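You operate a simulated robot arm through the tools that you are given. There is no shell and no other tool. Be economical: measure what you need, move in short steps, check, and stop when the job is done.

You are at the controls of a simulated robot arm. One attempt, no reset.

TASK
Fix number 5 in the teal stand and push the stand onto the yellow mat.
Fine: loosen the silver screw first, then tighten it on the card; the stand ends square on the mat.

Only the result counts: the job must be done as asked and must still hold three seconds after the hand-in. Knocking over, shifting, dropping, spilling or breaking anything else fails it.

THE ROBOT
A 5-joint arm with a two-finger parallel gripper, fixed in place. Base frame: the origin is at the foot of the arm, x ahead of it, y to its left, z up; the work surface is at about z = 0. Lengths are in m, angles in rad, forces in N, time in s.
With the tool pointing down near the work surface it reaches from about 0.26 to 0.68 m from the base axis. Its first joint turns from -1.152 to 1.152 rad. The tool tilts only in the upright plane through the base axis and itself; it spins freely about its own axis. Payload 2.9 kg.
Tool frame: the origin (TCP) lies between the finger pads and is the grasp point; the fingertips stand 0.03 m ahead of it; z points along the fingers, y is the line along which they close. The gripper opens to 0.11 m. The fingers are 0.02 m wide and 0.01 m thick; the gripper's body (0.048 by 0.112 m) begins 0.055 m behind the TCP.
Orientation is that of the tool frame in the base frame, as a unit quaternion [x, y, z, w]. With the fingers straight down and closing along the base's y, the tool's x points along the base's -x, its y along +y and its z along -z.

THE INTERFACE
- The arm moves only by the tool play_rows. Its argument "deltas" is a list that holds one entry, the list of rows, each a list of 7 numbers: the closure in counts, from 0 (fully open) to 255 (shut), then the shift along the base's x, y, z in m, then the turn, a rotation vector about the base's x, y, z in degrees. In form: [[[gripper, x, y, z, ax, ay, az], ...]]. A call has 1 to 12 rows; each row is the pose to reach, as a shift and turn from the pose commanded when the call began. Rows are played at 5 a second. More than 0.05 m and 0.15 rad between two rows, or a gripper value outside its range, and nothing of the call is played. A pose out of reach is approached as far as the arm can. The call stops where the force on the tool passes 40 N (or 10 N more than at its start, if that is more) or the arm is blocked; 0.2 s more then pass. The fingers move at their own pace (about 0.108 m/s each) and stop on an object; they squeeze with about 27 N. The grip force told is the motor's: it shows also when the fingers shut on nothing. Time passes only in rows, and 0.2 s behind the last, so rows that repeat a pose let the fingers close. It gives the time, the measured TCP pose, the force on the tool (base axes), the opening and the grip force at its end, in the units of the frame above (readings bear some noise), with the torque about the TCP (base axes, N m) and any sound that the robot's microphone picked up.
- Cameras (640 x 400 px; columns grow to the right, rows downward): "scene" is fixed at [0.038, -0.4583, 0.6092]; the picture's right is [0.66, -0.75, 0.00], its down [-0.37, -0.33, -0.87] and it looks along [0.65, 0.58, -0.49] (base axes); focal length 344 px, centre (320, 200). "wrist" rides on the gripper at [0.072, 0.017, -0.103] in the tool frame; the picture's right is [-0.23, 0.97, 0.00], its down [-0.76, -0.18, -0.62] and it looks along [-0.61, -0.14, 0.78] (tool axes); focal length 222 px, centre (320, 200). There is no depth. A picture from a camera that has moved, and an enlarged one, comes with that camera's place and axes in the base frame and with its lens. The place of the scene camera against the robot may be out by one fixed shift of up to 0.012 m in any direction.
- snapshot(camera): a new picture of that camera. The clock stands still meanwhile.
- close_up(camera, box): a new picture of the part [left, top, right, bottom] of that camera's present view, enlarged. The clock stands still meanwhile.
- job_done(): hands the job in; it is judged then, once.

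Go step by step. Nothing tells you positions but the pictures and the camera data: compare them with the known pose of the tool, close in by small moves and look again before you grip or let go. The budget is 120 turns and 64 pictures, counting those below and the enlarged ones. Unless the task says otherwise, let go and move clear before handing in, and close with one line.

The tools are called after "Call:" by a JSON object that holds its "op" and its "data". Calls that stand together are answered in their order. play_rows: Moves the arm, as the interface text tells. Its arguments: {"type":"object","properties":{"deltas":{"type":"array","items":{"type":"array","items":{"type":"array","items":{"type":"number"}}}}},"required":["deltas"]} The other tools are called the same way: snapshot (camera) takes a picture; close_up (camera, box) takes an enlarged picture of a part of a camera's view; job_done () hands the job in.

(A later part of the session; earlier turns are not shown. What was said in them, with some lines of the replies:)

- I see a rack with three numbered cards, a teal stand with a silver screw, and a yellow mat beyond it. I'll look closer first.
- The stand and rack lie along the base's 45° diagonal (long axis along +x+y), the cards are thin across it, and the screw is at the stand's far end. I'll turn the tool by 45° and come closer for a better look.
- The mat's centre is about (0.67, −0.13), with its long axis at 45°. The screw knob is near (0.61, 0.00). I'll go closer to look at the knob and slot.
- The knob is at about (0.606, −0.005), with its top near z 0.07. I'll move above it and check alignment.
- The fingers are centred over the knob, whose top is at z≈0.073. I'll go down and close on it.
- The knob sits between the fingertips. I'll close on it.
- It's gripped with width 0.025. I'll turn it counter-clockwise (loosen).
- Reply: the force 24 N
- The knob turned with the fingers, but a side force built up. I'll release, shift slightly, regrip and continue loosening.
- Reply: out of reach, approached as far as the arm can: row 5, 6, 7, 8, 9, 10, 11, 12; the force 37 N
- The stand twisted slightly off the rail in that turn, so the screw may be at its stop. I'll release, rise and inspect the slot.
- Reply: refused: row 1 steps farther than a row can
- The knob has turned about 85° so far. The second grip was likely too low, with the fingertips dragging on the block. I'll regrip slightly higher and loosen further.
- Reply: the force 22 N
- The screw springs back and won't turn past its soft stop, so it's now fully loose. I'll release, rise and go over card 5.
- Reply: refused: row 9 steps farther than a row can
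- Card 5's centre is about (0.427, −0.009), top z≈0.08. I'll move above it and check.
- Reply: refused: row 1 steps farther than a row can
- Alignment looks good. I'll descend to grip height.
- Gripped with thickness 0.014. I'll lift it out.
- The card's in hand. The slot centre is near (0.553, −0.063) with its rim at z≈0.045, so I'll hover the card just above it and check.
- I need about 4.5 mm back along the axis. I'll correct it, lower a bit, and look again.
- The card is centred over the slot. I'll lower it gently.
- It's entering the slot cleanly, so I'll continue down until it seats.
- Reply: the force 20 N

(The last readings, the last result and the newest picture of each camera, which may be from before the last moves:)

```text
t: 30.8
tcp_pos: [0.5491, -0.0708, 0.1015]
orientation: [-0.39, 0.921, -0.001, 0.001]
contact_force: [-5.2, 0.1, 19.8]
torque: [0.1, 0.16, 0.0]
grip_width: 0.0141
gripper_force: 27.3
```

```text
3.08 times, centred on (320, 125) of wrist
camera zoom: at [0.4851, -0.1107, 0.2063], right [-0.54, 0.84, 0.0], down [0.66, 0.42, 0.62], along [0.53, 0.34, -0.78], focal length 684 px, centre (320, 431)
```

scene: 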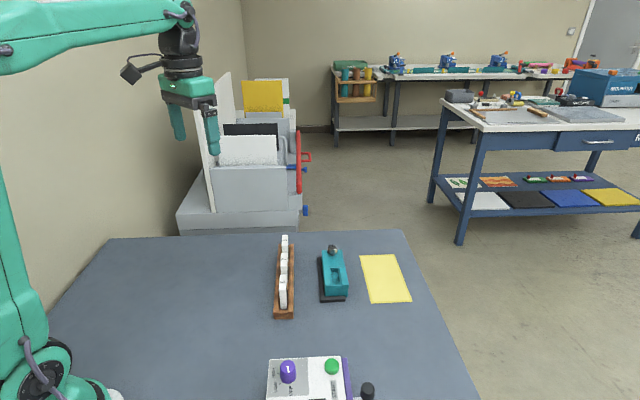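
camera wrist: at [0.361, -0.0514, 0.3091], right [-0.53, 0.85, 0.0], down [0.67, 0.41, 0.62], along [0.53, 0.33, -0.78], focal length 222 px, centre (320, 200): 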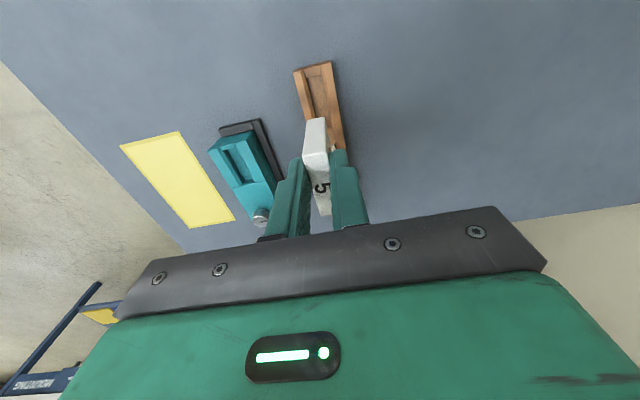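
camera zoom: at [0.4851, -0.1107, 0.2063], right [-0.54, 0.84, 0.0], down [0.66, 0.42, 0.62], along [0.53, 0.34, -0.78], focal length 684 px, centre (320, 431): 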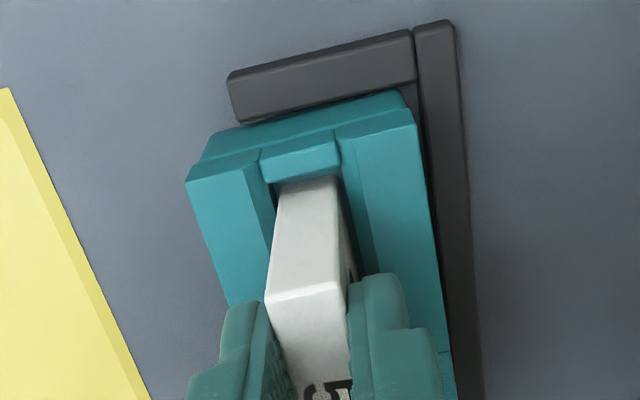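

It's seated on the slot floor. I'll ease off, release and rise.

Call:
{"op": "play_rows", "data": {"deltas": [[[255, 0, 0, 0.0015, 0, 0, 0], [255, 0, 0, 0.0015, 0, 0, 0], [200, 0, 0, 0.0015, 0, 0, 0], [150, 0, 0, 0.0015, 0, 0, 0], [150, 0, 0, 0.0015, 0, 0, 0], [150, 0, 0, 0.03, 0, 0, 0], [150, 0, 0, 0.07, 0, 0, 0], [150, 0, 0, 0.07, 0, 0, 0]]]}}

Call:
{"op": "close_up", "data": {"camera": "scene", "box": [300, 200, 380, 310]}}

Call:
{"op": "snapshot", "data": {"camera": "wrist"}}

```text
t: 32.6
tcp_pos: [0.5476, -0.0688, 0.1713]
orientation: [-0.39, 0.921, -0.001, 0.001]
contact_force: [-0.4, 0.0, -0.2]
torque: [-0.02, 0.03, 0.02]
grip_width: 0.0454
gripper_force: 0.1
```

```text
3.64 times, centred on (340, 255) of scene
camera zoom: at [0.038, -0.4583, 0.6092], right [0.66, -0.75, 0.0], down [-0.37, -0.33, -0.87], along [0.65, 0.58, -0.49], focal length 1252 px, centre (247, 0)
```

zoom: 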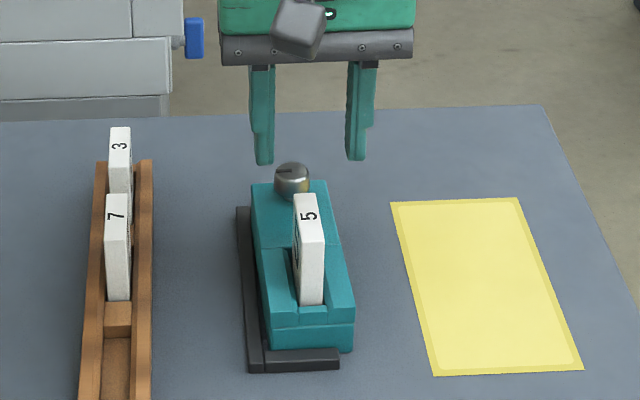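

```text
19 pictures are left
camera wrist: at [0.4846, -0.1085, 0.2761], right [-0.54, 0.84, 0.0], down [0.66, 0.42, 0.62], along [0.52, 0.34, -0.78], focal length 222 px, centre (320, 200)
```

wrist: 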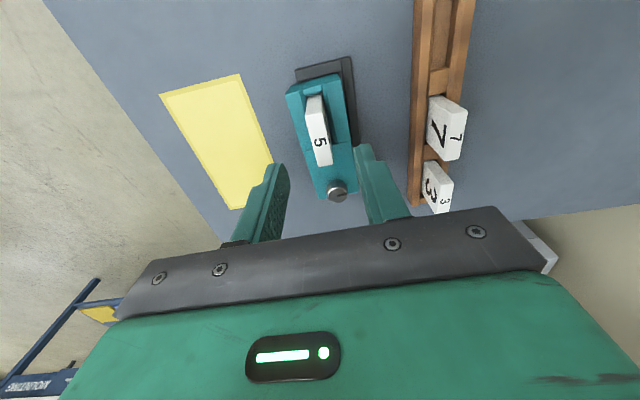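

The card stands upright in the slot. Next I go above the knob with the tool pre-turned counter-clockwise, ready to tighten.

Call:
{"op": "play_rows", "data": {"deltas": [[[150, 0.01, 0.01, 0, 0, 0, 8.3], [150, 0.02, 0.02, 0, 0, 0, 16.6], [150, 0.03, 0.03, 0, 0, 0, 25], [150, 0.04, 0.04, 0, 0, 0, 33.3], [150, 0.05, 0.05, 0, 0, 0, 41.6], [150, 0.0594, 0.0605, 0, 0, 0, 50], [130, 0.0594, 0.0605, -0.03, 0, 0, 50], [130, 0.0594, 0.0605, -0.05, 0, 0, 50], [130, 0.0594, 0.0605, -0.05, 0, 0, 50]]]}}

Call:
{"op": "close_up", "data": {"camera": "wrist", "box": [220, 80, 420, 220]}}

```text
t: 34.6
tcp_pos: [0.6064, -0.0082, 0.1205]
orientation: [0.743, -0.669, 0.0, 0.001]
contact_force: [-0.1, 0.5, 0.7]
torque: [0.02, 0.02, -0.01]
grip_width: 0.0541
gripper_force: 0.1
```

```text
2.86 times, centred on (320, 150) of wrist
camera zoom: at [0.5972, -0.0824, 0.225], right [-0.99, 0.13, 0.0], down [0.1, 0.78, 0.62], along [0.08, 0.62, -0.78], focal length 635 px, centre (320, 343)
```

zoom: 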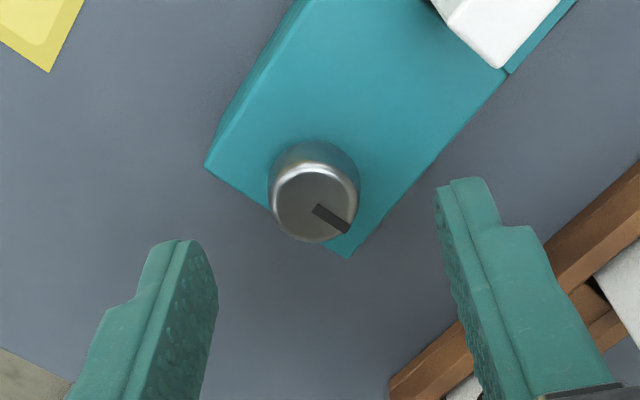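

Aligned. I'll descend, grip, and turn clockwise to tighten.

Call:
{"op": "play_rows", "data": {"deltas": [[[130, 0, 0, -0.015, 0, 0, 0], [130, 0, 0, -0.03, 0, 0, 0], [130, 0, 0, -0.03, 0, 0, 0], [255, 0, 0, -0.03, 0, 0, 0], [255, 0, 0, -0.03, 0, 0, 0], [255, 0, 0, -0.03, 0, 0, 0]]]}}

Call:
{"op": "play_rows", "data": {"deltas": [[[255, 0, 0, 0, 0, 0, -8], [255, 0, 0, 0, 0, 0, -16], [255, 0, 0, 0, 0, 0, -24], [255, 0, 0, 0, 0, 0, -32], [255, 0, 0, 0, 0, 0, -40], [255, 0, 0, 0, 0, 0, -48], [255, 0, 0, 0, 0, 0, -48]]]}}

Call:
{"op": "close_up", "data": {"camera": "wrist", "box": [220, 60, 420, 200]}}

```text
t: 36.0
tcp_pos: [0.6086, -0.0096, 0.0922]
orientation: [0.743, -0.669, 0.001, -0.001]
contact_force: [13.7, 1.7, 0.9]
torque: [-0.39, -0.47, -0.13]
grip_width: 0.0231
gripper_force: 26.6
```

```text
t: 37.6
tcp_pos: [0.607, -0.0083, 0.0913]
orientation: [-0.405, 0.914, -0.001, 0.0]
contact_force: [-10.2, 1.6, 18.8]
torque: [-0.24, 0.66, 0.05]
grip_width: 0.0226
gripper_force: 27.1
```

```text
2.86 times, centred on (320, 130) of wrist
camera zoom: at [0.5452, -0.0523, 0.1956], right [-0.57, 0.82, 0.0], down [0.64, 0.44, 0.62], along [0.51, 0.35, -0.78], focal length 635 px, centre (320, 400)
```

zoom: 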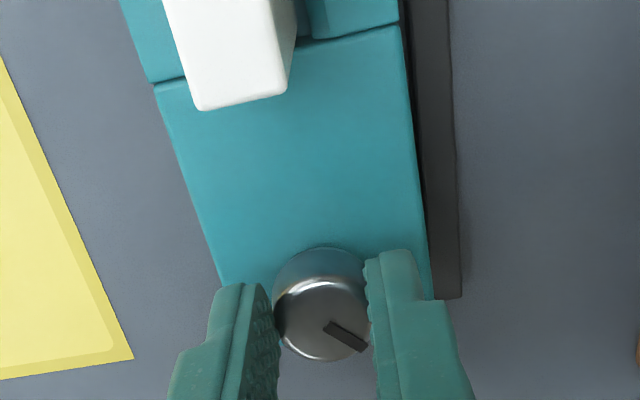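

The knob follows the turn. I'll keep tightening.

Call:
{"op": "play_rows", "data": {"deltas": [[[255, 0, 0, 0, 0, 0, -8], [255, 0, 0, 0, 0, 0, -16], [255, 0, 0, 0, 0, 0, -24], [255, 0, 0, 0, 0, 0, -32], [255, 0, 0, 0, 0, 0, -40], [255, 0, 0, 0, 0, 0, -48], [255, 0, 0, 0, 0, 0, -48]]]}}

Call:
{"op": "close_up", "data": {"camera": "wrist", "box": [220, 60, 420, 200]}}

```text
t: 39.2
tcp_pos: [0.6089, -0.0102, 0.0908]
orientation: [0.002, 1.0, 0.0, 0.002]
contact_force: [6.7, 4.4, 10.4]
torque: [0.21, -0.16, 0.16]
grip_width: 0.0229
gripper_force: 26.3
```

```text
2.86 times, centred on (320, 130) of wrist
camera zoom: at [0.5343, 0.0069, 0.1951], right [0.23, 0.97, 0.0], down [0.76, -0.18, 0.63], along [0.61, -0.14, -0.78], focal length 635 px, centre (320, 400)
```

zoom: 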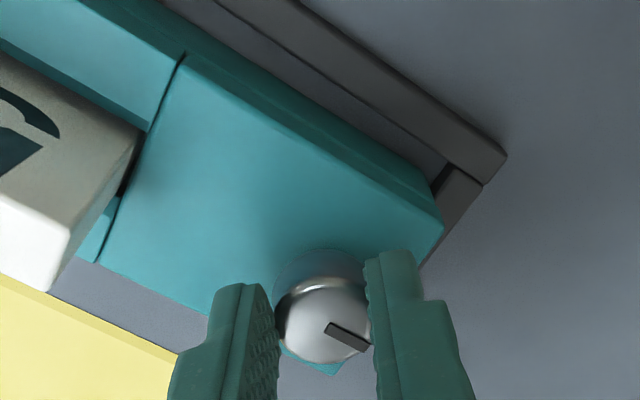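

Call:
{"op": "play_rows", "data": {"deltas": [[[255, 0, 0, 0, 0, 0, -8], [255, 0, 0, 0, 0, 0, -16], [255, 0, 0, 0, 0, 0, -24], [255, 0, 0, 0, 0, 0, -32], [255, 0, 0, 0, 0, 0, -40], [255, 0, 0, 0, 0, 0, -40]]]}}

Call:
{"op": "close_up", "data": {"camera": "wrist", "box": [220, 60, 420, 200]}}

```text
t: 40.6
tcp_pos: [0.6096, -0.0077, 0.0919]
orientation: [0.342, 0.94, 0.001, 0.004]
contact_force: [19.4, 23.4, 9.5]
torque: [0.98, -0.39, 0.4]
grip_width: 0.0231
gripper_force: 26.9
```

```text
2.86 times, centred on (320, 130) of wrist
camera zoom: at [0.5631, 0.051, 0.1962], right [0.8, 0.6, 0.01], down [0.46, -0.63, 0.63], along [0.38, -0.5, -0.78], focal length 635 px, centre (320, 400)
```

zoom: 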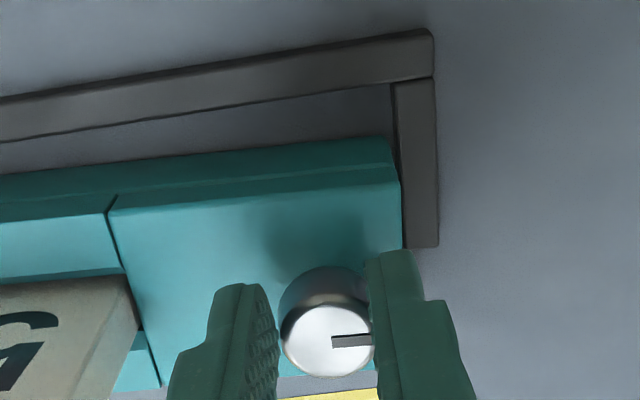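

Resistance has risen and the fingers now slip on the knob, so it's tight on the card. I'll release, rise and inspect.

Call:
{"op": "play_rows", "data": {"deltas": [[[130, 0, 0, 0, 0, 0, 0], [130, 0, 0, 0, 0, 0, 0], [130, 0, 0, 0.04, 0, 0, 0], [130, 0, 0, 0.08, 0, 0, 8], [130, 0, 0, 0.1, 0, 0, 16]]]}}

Call:
{"op": "close_up", "data": {"camera": "scene", "box": [300, 200, 400, 310]}}

```text
t: 41.8
tcp_pos: [0.6081, -0.0086, 0.1904]
orientation: [0.208, 0.978, 0.0, -0.001]
contact_force: [-0.5, -0.5, -0.2]
torque: [0.02, 0.02, -0.02]
grip_width: 0.0539
gripper_force: 0.1
```

```text
3.64 times, centred on (350, 255) of scene
camera zoom: at [0.038, -0.4583, 0.6092], right [0.66, -0.75, 0.0], down [-0.37, -0.33, -0.87], along [0.65, 0.58, -0.49], focal length 1252 px, centre (211, 0)
```

zoom: 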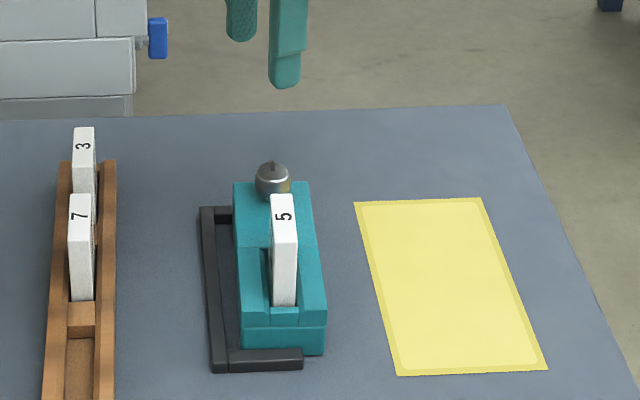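

The stand shifted about 5 mm toward the mat, which is fine. I'll do one more tightening pass to confirm, viewing from hover first.

Call:
{"op": "play_rows", "data": {"deltas": [[[130, 0, 0, -0.02, 0, 0, 8], [130, 0, 0, -0.04, 0, 0, 16], [130, 0, 0, -0.06, 0, 0, 24], [130, 0, 0, -0.07, 0, 0, 32], [130, 0, 0, -0.07, 0, 0, 40], [130, 0, 0, -0.07, 0, 0, 40]]]}}

Call:
{"op": "close_up", "data": {"camera": "wrist", "box": [220, 60, 420, 200]}}

```text
t: 43.2
tcp_pos: [0.6072, -0.0096, 0.1224]
orientation: [-0.139, 0.99, 0.0, 0.0]
contact_force: [0.5, 0.2, 0.1]
torque: [0.02, -0.03, 0.01]
grip_width: 0.054
gripper_force: 0.0
```

```text
2.86 times, centred on (320, 130) of wrist
camera zoom: at [0.5323, -0.0137, 0.225], right [-0.05, 1.0, 0.0], down [0.78, 0.04, 0.62], along [0.62, 0.03, -0.78], focal length 635 px, centre (320, 400)
```

zoom: 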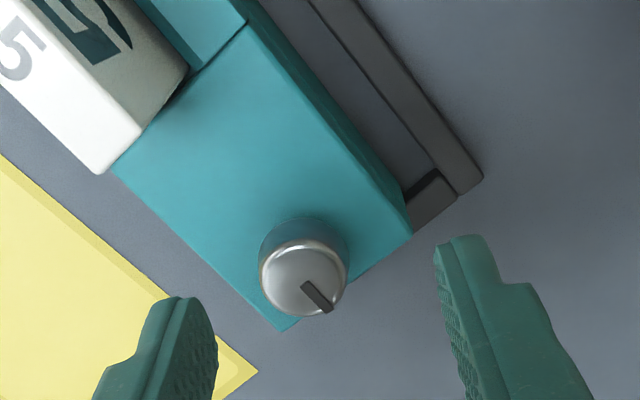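

Call:
{"op": "play_rows", "data": {"deltas": [[[130, 0.0055, -0.0045, 0, 0, 0, 0], [130, 0.0055, -0.0045, -0.015, 0, 0, 0], [130, 0.0055, -0.0045, -0.031, 0, 0, 0], [130, 0.0055, -0.0045, -0.031, 0, 0, 0], [255, 0.0055, -0.0045, -0.031, 0, 0, 0], [255, 0.0055, -0.0045, -0.031, 0, 0, 0], [255, 0.0055, -0.0045, -0.031, 0, 0, 0]]]}}

Call:
{"op": "play_rows", "data": {"deltas": [[[255, 0, 0, 0, 0, 0, -8], [255, 0, 0, 0, 0, 0, -16], [255, 0, 0, 0, 0, 0, -24], [255, 0, 0, 0, 0, 0, -24]]]}}

Call:
{"op": "close_up", "data": {"camera": "wrist", "box": [220, 60, 420, 200]}}

```text
t: 44.8
tcp_pos: [0.6142, -0.0139, 0.0901]
orientation: [-0.139, 0.99, 0.0, 0.001]
contact_force: [1.3, -1.3, 0.3]
torque: [0.03, -0.25, 0.01]
grip_width: 0.0233
gripper_force: 27.2
```

```text
t: 45.8
tcp_pos: [0.6141, -0.0128, 0.092]
orientation: [0.071, 0.997, 0.0, 0.002]
contact_force: [1.2, 8.5, 14.0]
torque: [0.27, 0.15, 0.28]
grip_width: 0.0227
gripper_force: 27.2
```

```text
2.86 times, centred on (320, 130) of wrist
camera zoom: at [0.5431, 0.0133, 0.1953], right [0.36, 0.93, 0.0], down [0.73, -0.28, 0.63], along [0.58, -0.23, -0.78], focal length 635 px, centre (320, 400)
```

zoom: 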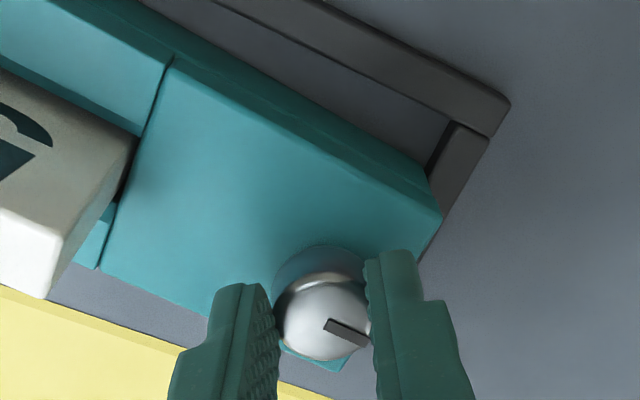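

The knob no longer turns, so it's tight. Next I'll release, rise, turn the tool so the open fingers lie parallel to the stand, and place them behind it on the rack side for a square two-point push.

Call:
{"op": "play_rows", "data": {"deltas": [[[130, 0, 0, 0, 0, 0, 0], [130, 0, 0, 0, 0, 0, 0], [130, 0, 0, 0.04, 0, 0, 0], [130, 0, 0, 0.08, 0, 0, 0], [60, -0.02, 0.004, 0.1, 0, 0, -8], [0, -0.04, 0.008, 0.1, 0, 0, -16], [0, -0.06, 0.012, 0.1, 0, 0, -24], [0, -0.082, 0.0145, 0.1, 0, 0, -32], [0, -0.082, 0.0145, 0.1, 0, 0, -37], [0, -0.082, 0.0145, 0.075, 0, 0, -37], [0, -0.082, 0.0145, 0.075, 0, 0, -37]]]}}

Call:
{"op": "snapshot", "data": {"camera": "wrist"}}

Call:
{"op": "close_up", "data": {"camera": "scene", "box": [250, 170, 410, 310]}}

```text
t: 48.2
tcp_pos: [0.5305, -0.0008, 0.1651]
orientation: [0.384, 0.923, 0.0, 0.0]
contact_force: [0.8, 0.1, -0.1]
torque: [0.04, 0.02, 0.01]
grip_width: 0.1097
gripper_force: 0.0
```

```text
11 pictures are left
camera wrist: at [0.4915, 0.0624, 0.2694], right [0.85, 0.53, 0.0], down [0.41, -0.67, 0.62], along [0.33, -0.53, -0.78], focal length 222 px, centre (320, 200)
```

wrist: 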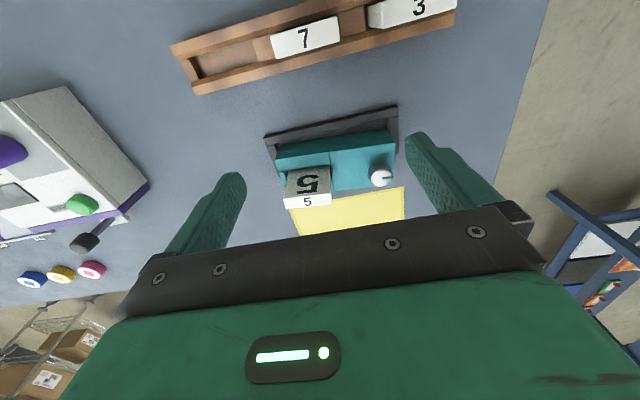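

```text
2.86 times, centred on (330, 240) of scene
camera zoom: at [0.038, -0.4583, 0.6092], right [0.66, -0.75, 0.0], down [-0.37, -0.33, -0.87], along [0.65, 0.58, -0.49], focal length 984 px, centre (291, 86)
```

zoom: 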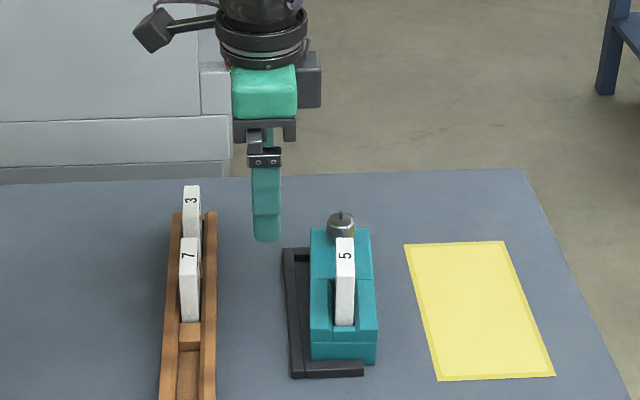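

I'll centre on the stand's length, narrow the fingers slightly, and descend behind it with tips above the black rail.

Call:
{"op": "play_rows", "data": {"deltas": [[[20, 0.0125, -0.0006, -0.02, 0, 0, 0], [20, 0.0125, -0.0006, -0.05, 0, 0, 0], [20, 0.0125, -0.0006, -0.08, 0, 0, 0], [20, 0.0125, -0.0006, -0.1, 0, 0, 0], [20, 0.0125, -0.0006, -0.111, 0, 0, 0], [20, 0.0125, -0.0006, -0.111, 0, 0, 0]]]}}

Call:
{"op": "close_up", "data": {"camera": "scene", "box": [280, 210, 400, 310]}}

Call:
{"op": "close_up", "data": {"camera": "wrist", "box": [160, 60, 480, 240]}}

```text
t: 49.6
tcp_pos: [0.5426, 0.0002, 0.0529]
orientation: [0.384, 0.924, 0.0, 0.0]
contact_force: [0.8, -0.4, 0.1]
torque: [0.02, -0.01, -0.02]
grip_width: 0.1016
gripper_force: 0.0
```

```text
4.00 times, centred on (340, 260) of scene
camera zoom: at [0.0381, -0.4583, 0.6092], right [0.66, -0.75, 0.0], down [-0.37, -0.33, -0.87], along [0.65, 0.58, -0.49], focal length 1377 px, centre (240, -40)
```

zoom: 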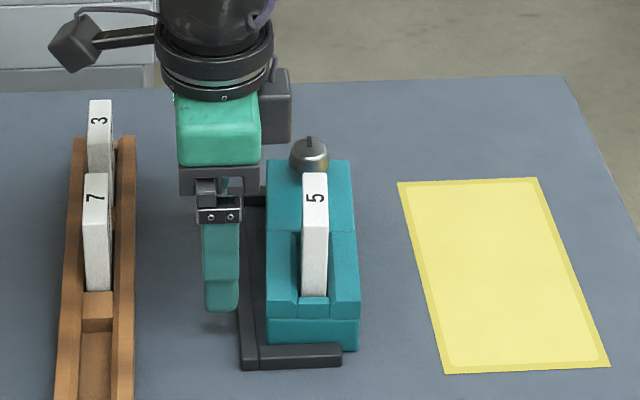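

```text
2.00 times, centred on (320, 150) of wrist
camera zoom: at [0.5037, 0.0629, 0.1579], right [0.85, 0.53, 0.0], down [0.41, -0.67, 0.62], along [0.33, -0.53, -0.78], focal length 444 px, centre (320, 300)
```

zoom: 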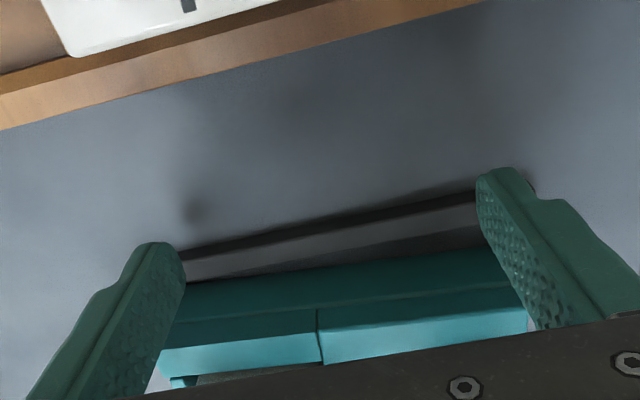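

The fingers are behind the stand and above the rail. I'll push slowly toward the mat.

Call:
{"op": "play_rows", "data": {"deltas": [[[20, 0.005, -0.005, 0, 0, 0, 0], [20, 0.01, -0.01, 0, 0, 0, 0], [20, 0.014, -0.014, 0, 0, 0, 0], [20, 0.018, -0.018, 0, 0, 0, 0], [20, 0.022, -0.022, 0, 0, 0, 0], [20, 0.026, -0.026, 0, 0, 0, 0], [20, 0.03, -0.03, 0, 0, 0, 0], [20, 0.034, -0.034, 0, 0, 0, 0], [20, 0.038, -0.038, 0, 0, 0, 0], [20, 0.042, -0.042, 0, 0, 0, 0]]]}}

Call:
{"op": "close_up", "data": {"camera": "scene", "box": [280, 210, 420, 310]}}

```text
t: 51.8
tcp_pos: [0.5855, -0.044, 0.0543]
orientation: [0.384, 0.923, 0.0, 0.0]
contact_force: [-0.5, 0.7, 1.3]
torque: [0.0, 0.05, -0.1]
grip_width: 0.1015
gripper_force: 0.0
```

```text
4.00 times, centred on (350, 260) of scene
camera zoom: at [0.038, -0.4583, 0.6092], right [0.66, -0.75, 0.0], down [-0.37, -0.33, -0.87], along [0.65, 0.58, -0.49], focal length 1377 px, centre (200, -40)
```

zoom: 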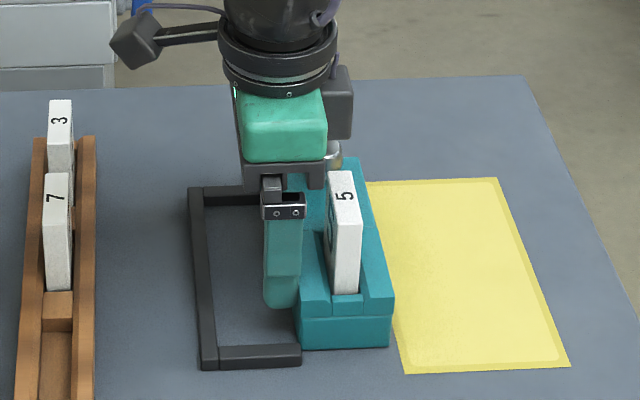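

Call:
{"op": "play_rows", "data": {"deltas": [[[20, 0.0045, -0.0045, 0, 0, 0, 0], [20, 0.009, -0.009, 0, 0, 0, 0], [20, 0.0135, -0.0135, 0, 0, 0, 0], [20, 0.018, -0.018, 0, 0, 0, 0], [20, 0.0225, -0.0225, 0, 0, 0, 0], [20, 0.027, -0.027, 0, 0, 0, 0], [20, 0.0315, -0.0315, 0, 0, 0, 0], [20, 0.036, -0.036, 0, 0, 0, 0], [20, 0.0405, -0.0405, 0, 0, 0, 0], [20, 0.045, -0.045, 0, 0, 0, 0], [20, 0.0495, -0.0495, 0, 0, 0, 0], [20, 0.0535, -0.0535, 0, 0, 0, 0]]]}}

Call:
{"op": "close_up", "data": {"camera": "scene", "box": [310, 210, 430, 310]}}

```text
t: 54.4
tcp_pos: [0.6396, -0.0952, 0.0542]
orientation: [0.383, 0.924, 0.0, 0.0]
contact_force: [-0.2, 1.0, 1.3]
torque: [-0.02, 0.08, -0.06]
grip_width: 0.1015
gripper_force: 0.0
```

```text
4.00 times, centred on (370, 260) of scene
camera zoom: at [0.038, -0.4583, 0.6092], right [0.66, -0.75, 0.0], down [-0.37, -0.33, -0.87], along [0.65, 0.58, -0.49], focal length 1377 px, centre (120, -40)
```

zoom: 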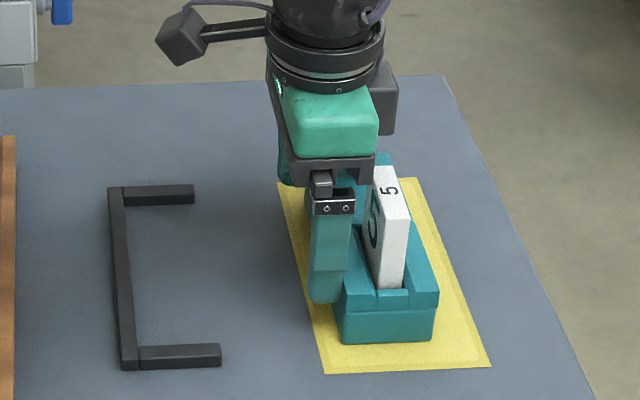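

The stand is fully on the mat, about 5 mm short of centre. I'll nudge it, then back off and rise.

Call:
{"op": "play_rows", "data": {"deltas": [[[20, 0.0018, -0.0018, 0, 0, 0, 0], [20, 0.0036, -0.0036, 0, 0, 0, 0], [20, 0.0036, -0.0036, 0, 0, 0, 0], [20, -0.005, 0.005, 0, 0, 0, 0], [20, -0.02, 0.02, 0, 0, 0, 0], [20, -0.03, 0.03, 0.03, 0, 0, 0], [20, -0.04, 0.04, 0.07, 0, 0, 0], [20, -0.05, 0.05, 0.11, 0, 0, 0], [20, -0.07, 0.07, 0.14, 0, 0, 0], [20, -0.09, 0.09, 0.16, 0, 0, 0]]]}}

Call:
{"op": "close_up", "data": {"camera": "scene", "box": [240, 190, 430, 320]}}

Call:
{"op": "snapshot", "data": {"camera": "wrist"}}

```text
t: 56.6
tcp_pos: [0.5472, -0.0057, 0.2132]
orientation: [0.383, 0.924, 0.0, 0.0]
contact_force: [0.5, 0.0, -0.1]
torque: [0.01, 0.0, 0.01]
grip_width: 0.1014
gripper_force: 0.1
```

```text
3.08 times, centred on (335, 255) of scene
camera zoom: at [0.0381, -0.4583, 0.6092], right [0.66, -0.75, 0.0], down [-0.37, -0.33, -0.87], along [0.65, 0.58, -0.49], focal length 1059 px, centre (274, 31)
```

zoom: 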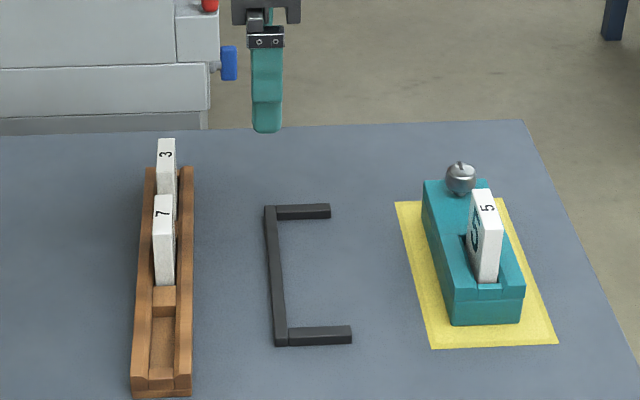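

```text
4 pictures are left
camera wrist: at [0.5075, 0.0573, 0.3175], right [0.85, 0.53, 0.0], down [0.41, -0.67, 0.62], along [0.33, -0.53, -0.78], focal length 222 px, centre (320, 200)
```

wrist: 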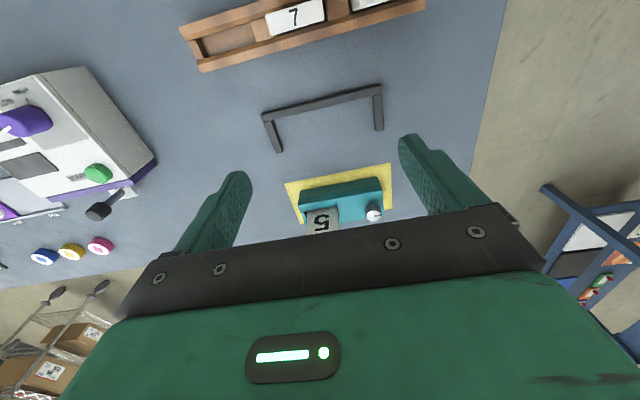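

The stand is centred and square on the mat. I'll take one last close look at the card and screw.

Call:
{"op": "close_up", "data": {"camera": "scene", "box": [350, 230, 420, 310]}}

```text
5.00 times, centred on (385, 270) of scene
camera zoom: at [0.0381, -0.4583, 0.6092], right [0.66, -0.75, 0.0], down [-0.37, -0.33, -0.87], along [0.65, 0.58, -0.49], focal length 1722 px, centre (-5, -150)
```

zoom: 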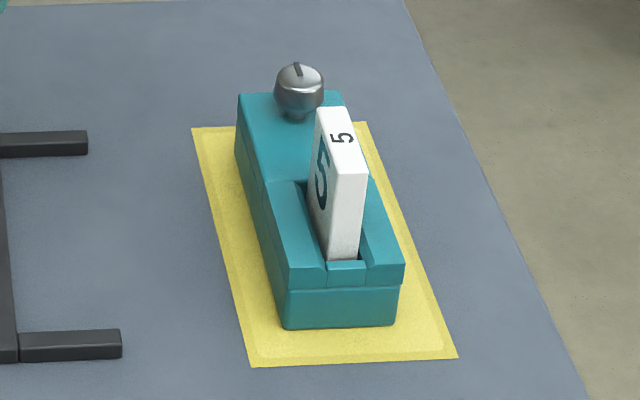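

Call:
{"op": "job_done", "data": {}}

```text
The job is handed in.
```

I handed the job in with card 5 upright in the teal stand and the stand centred and square on the yellow mat. I loosened the silver screw first, then tightened it on the card until the fingers slipped on it. I didn't pull on the card to test the hold.
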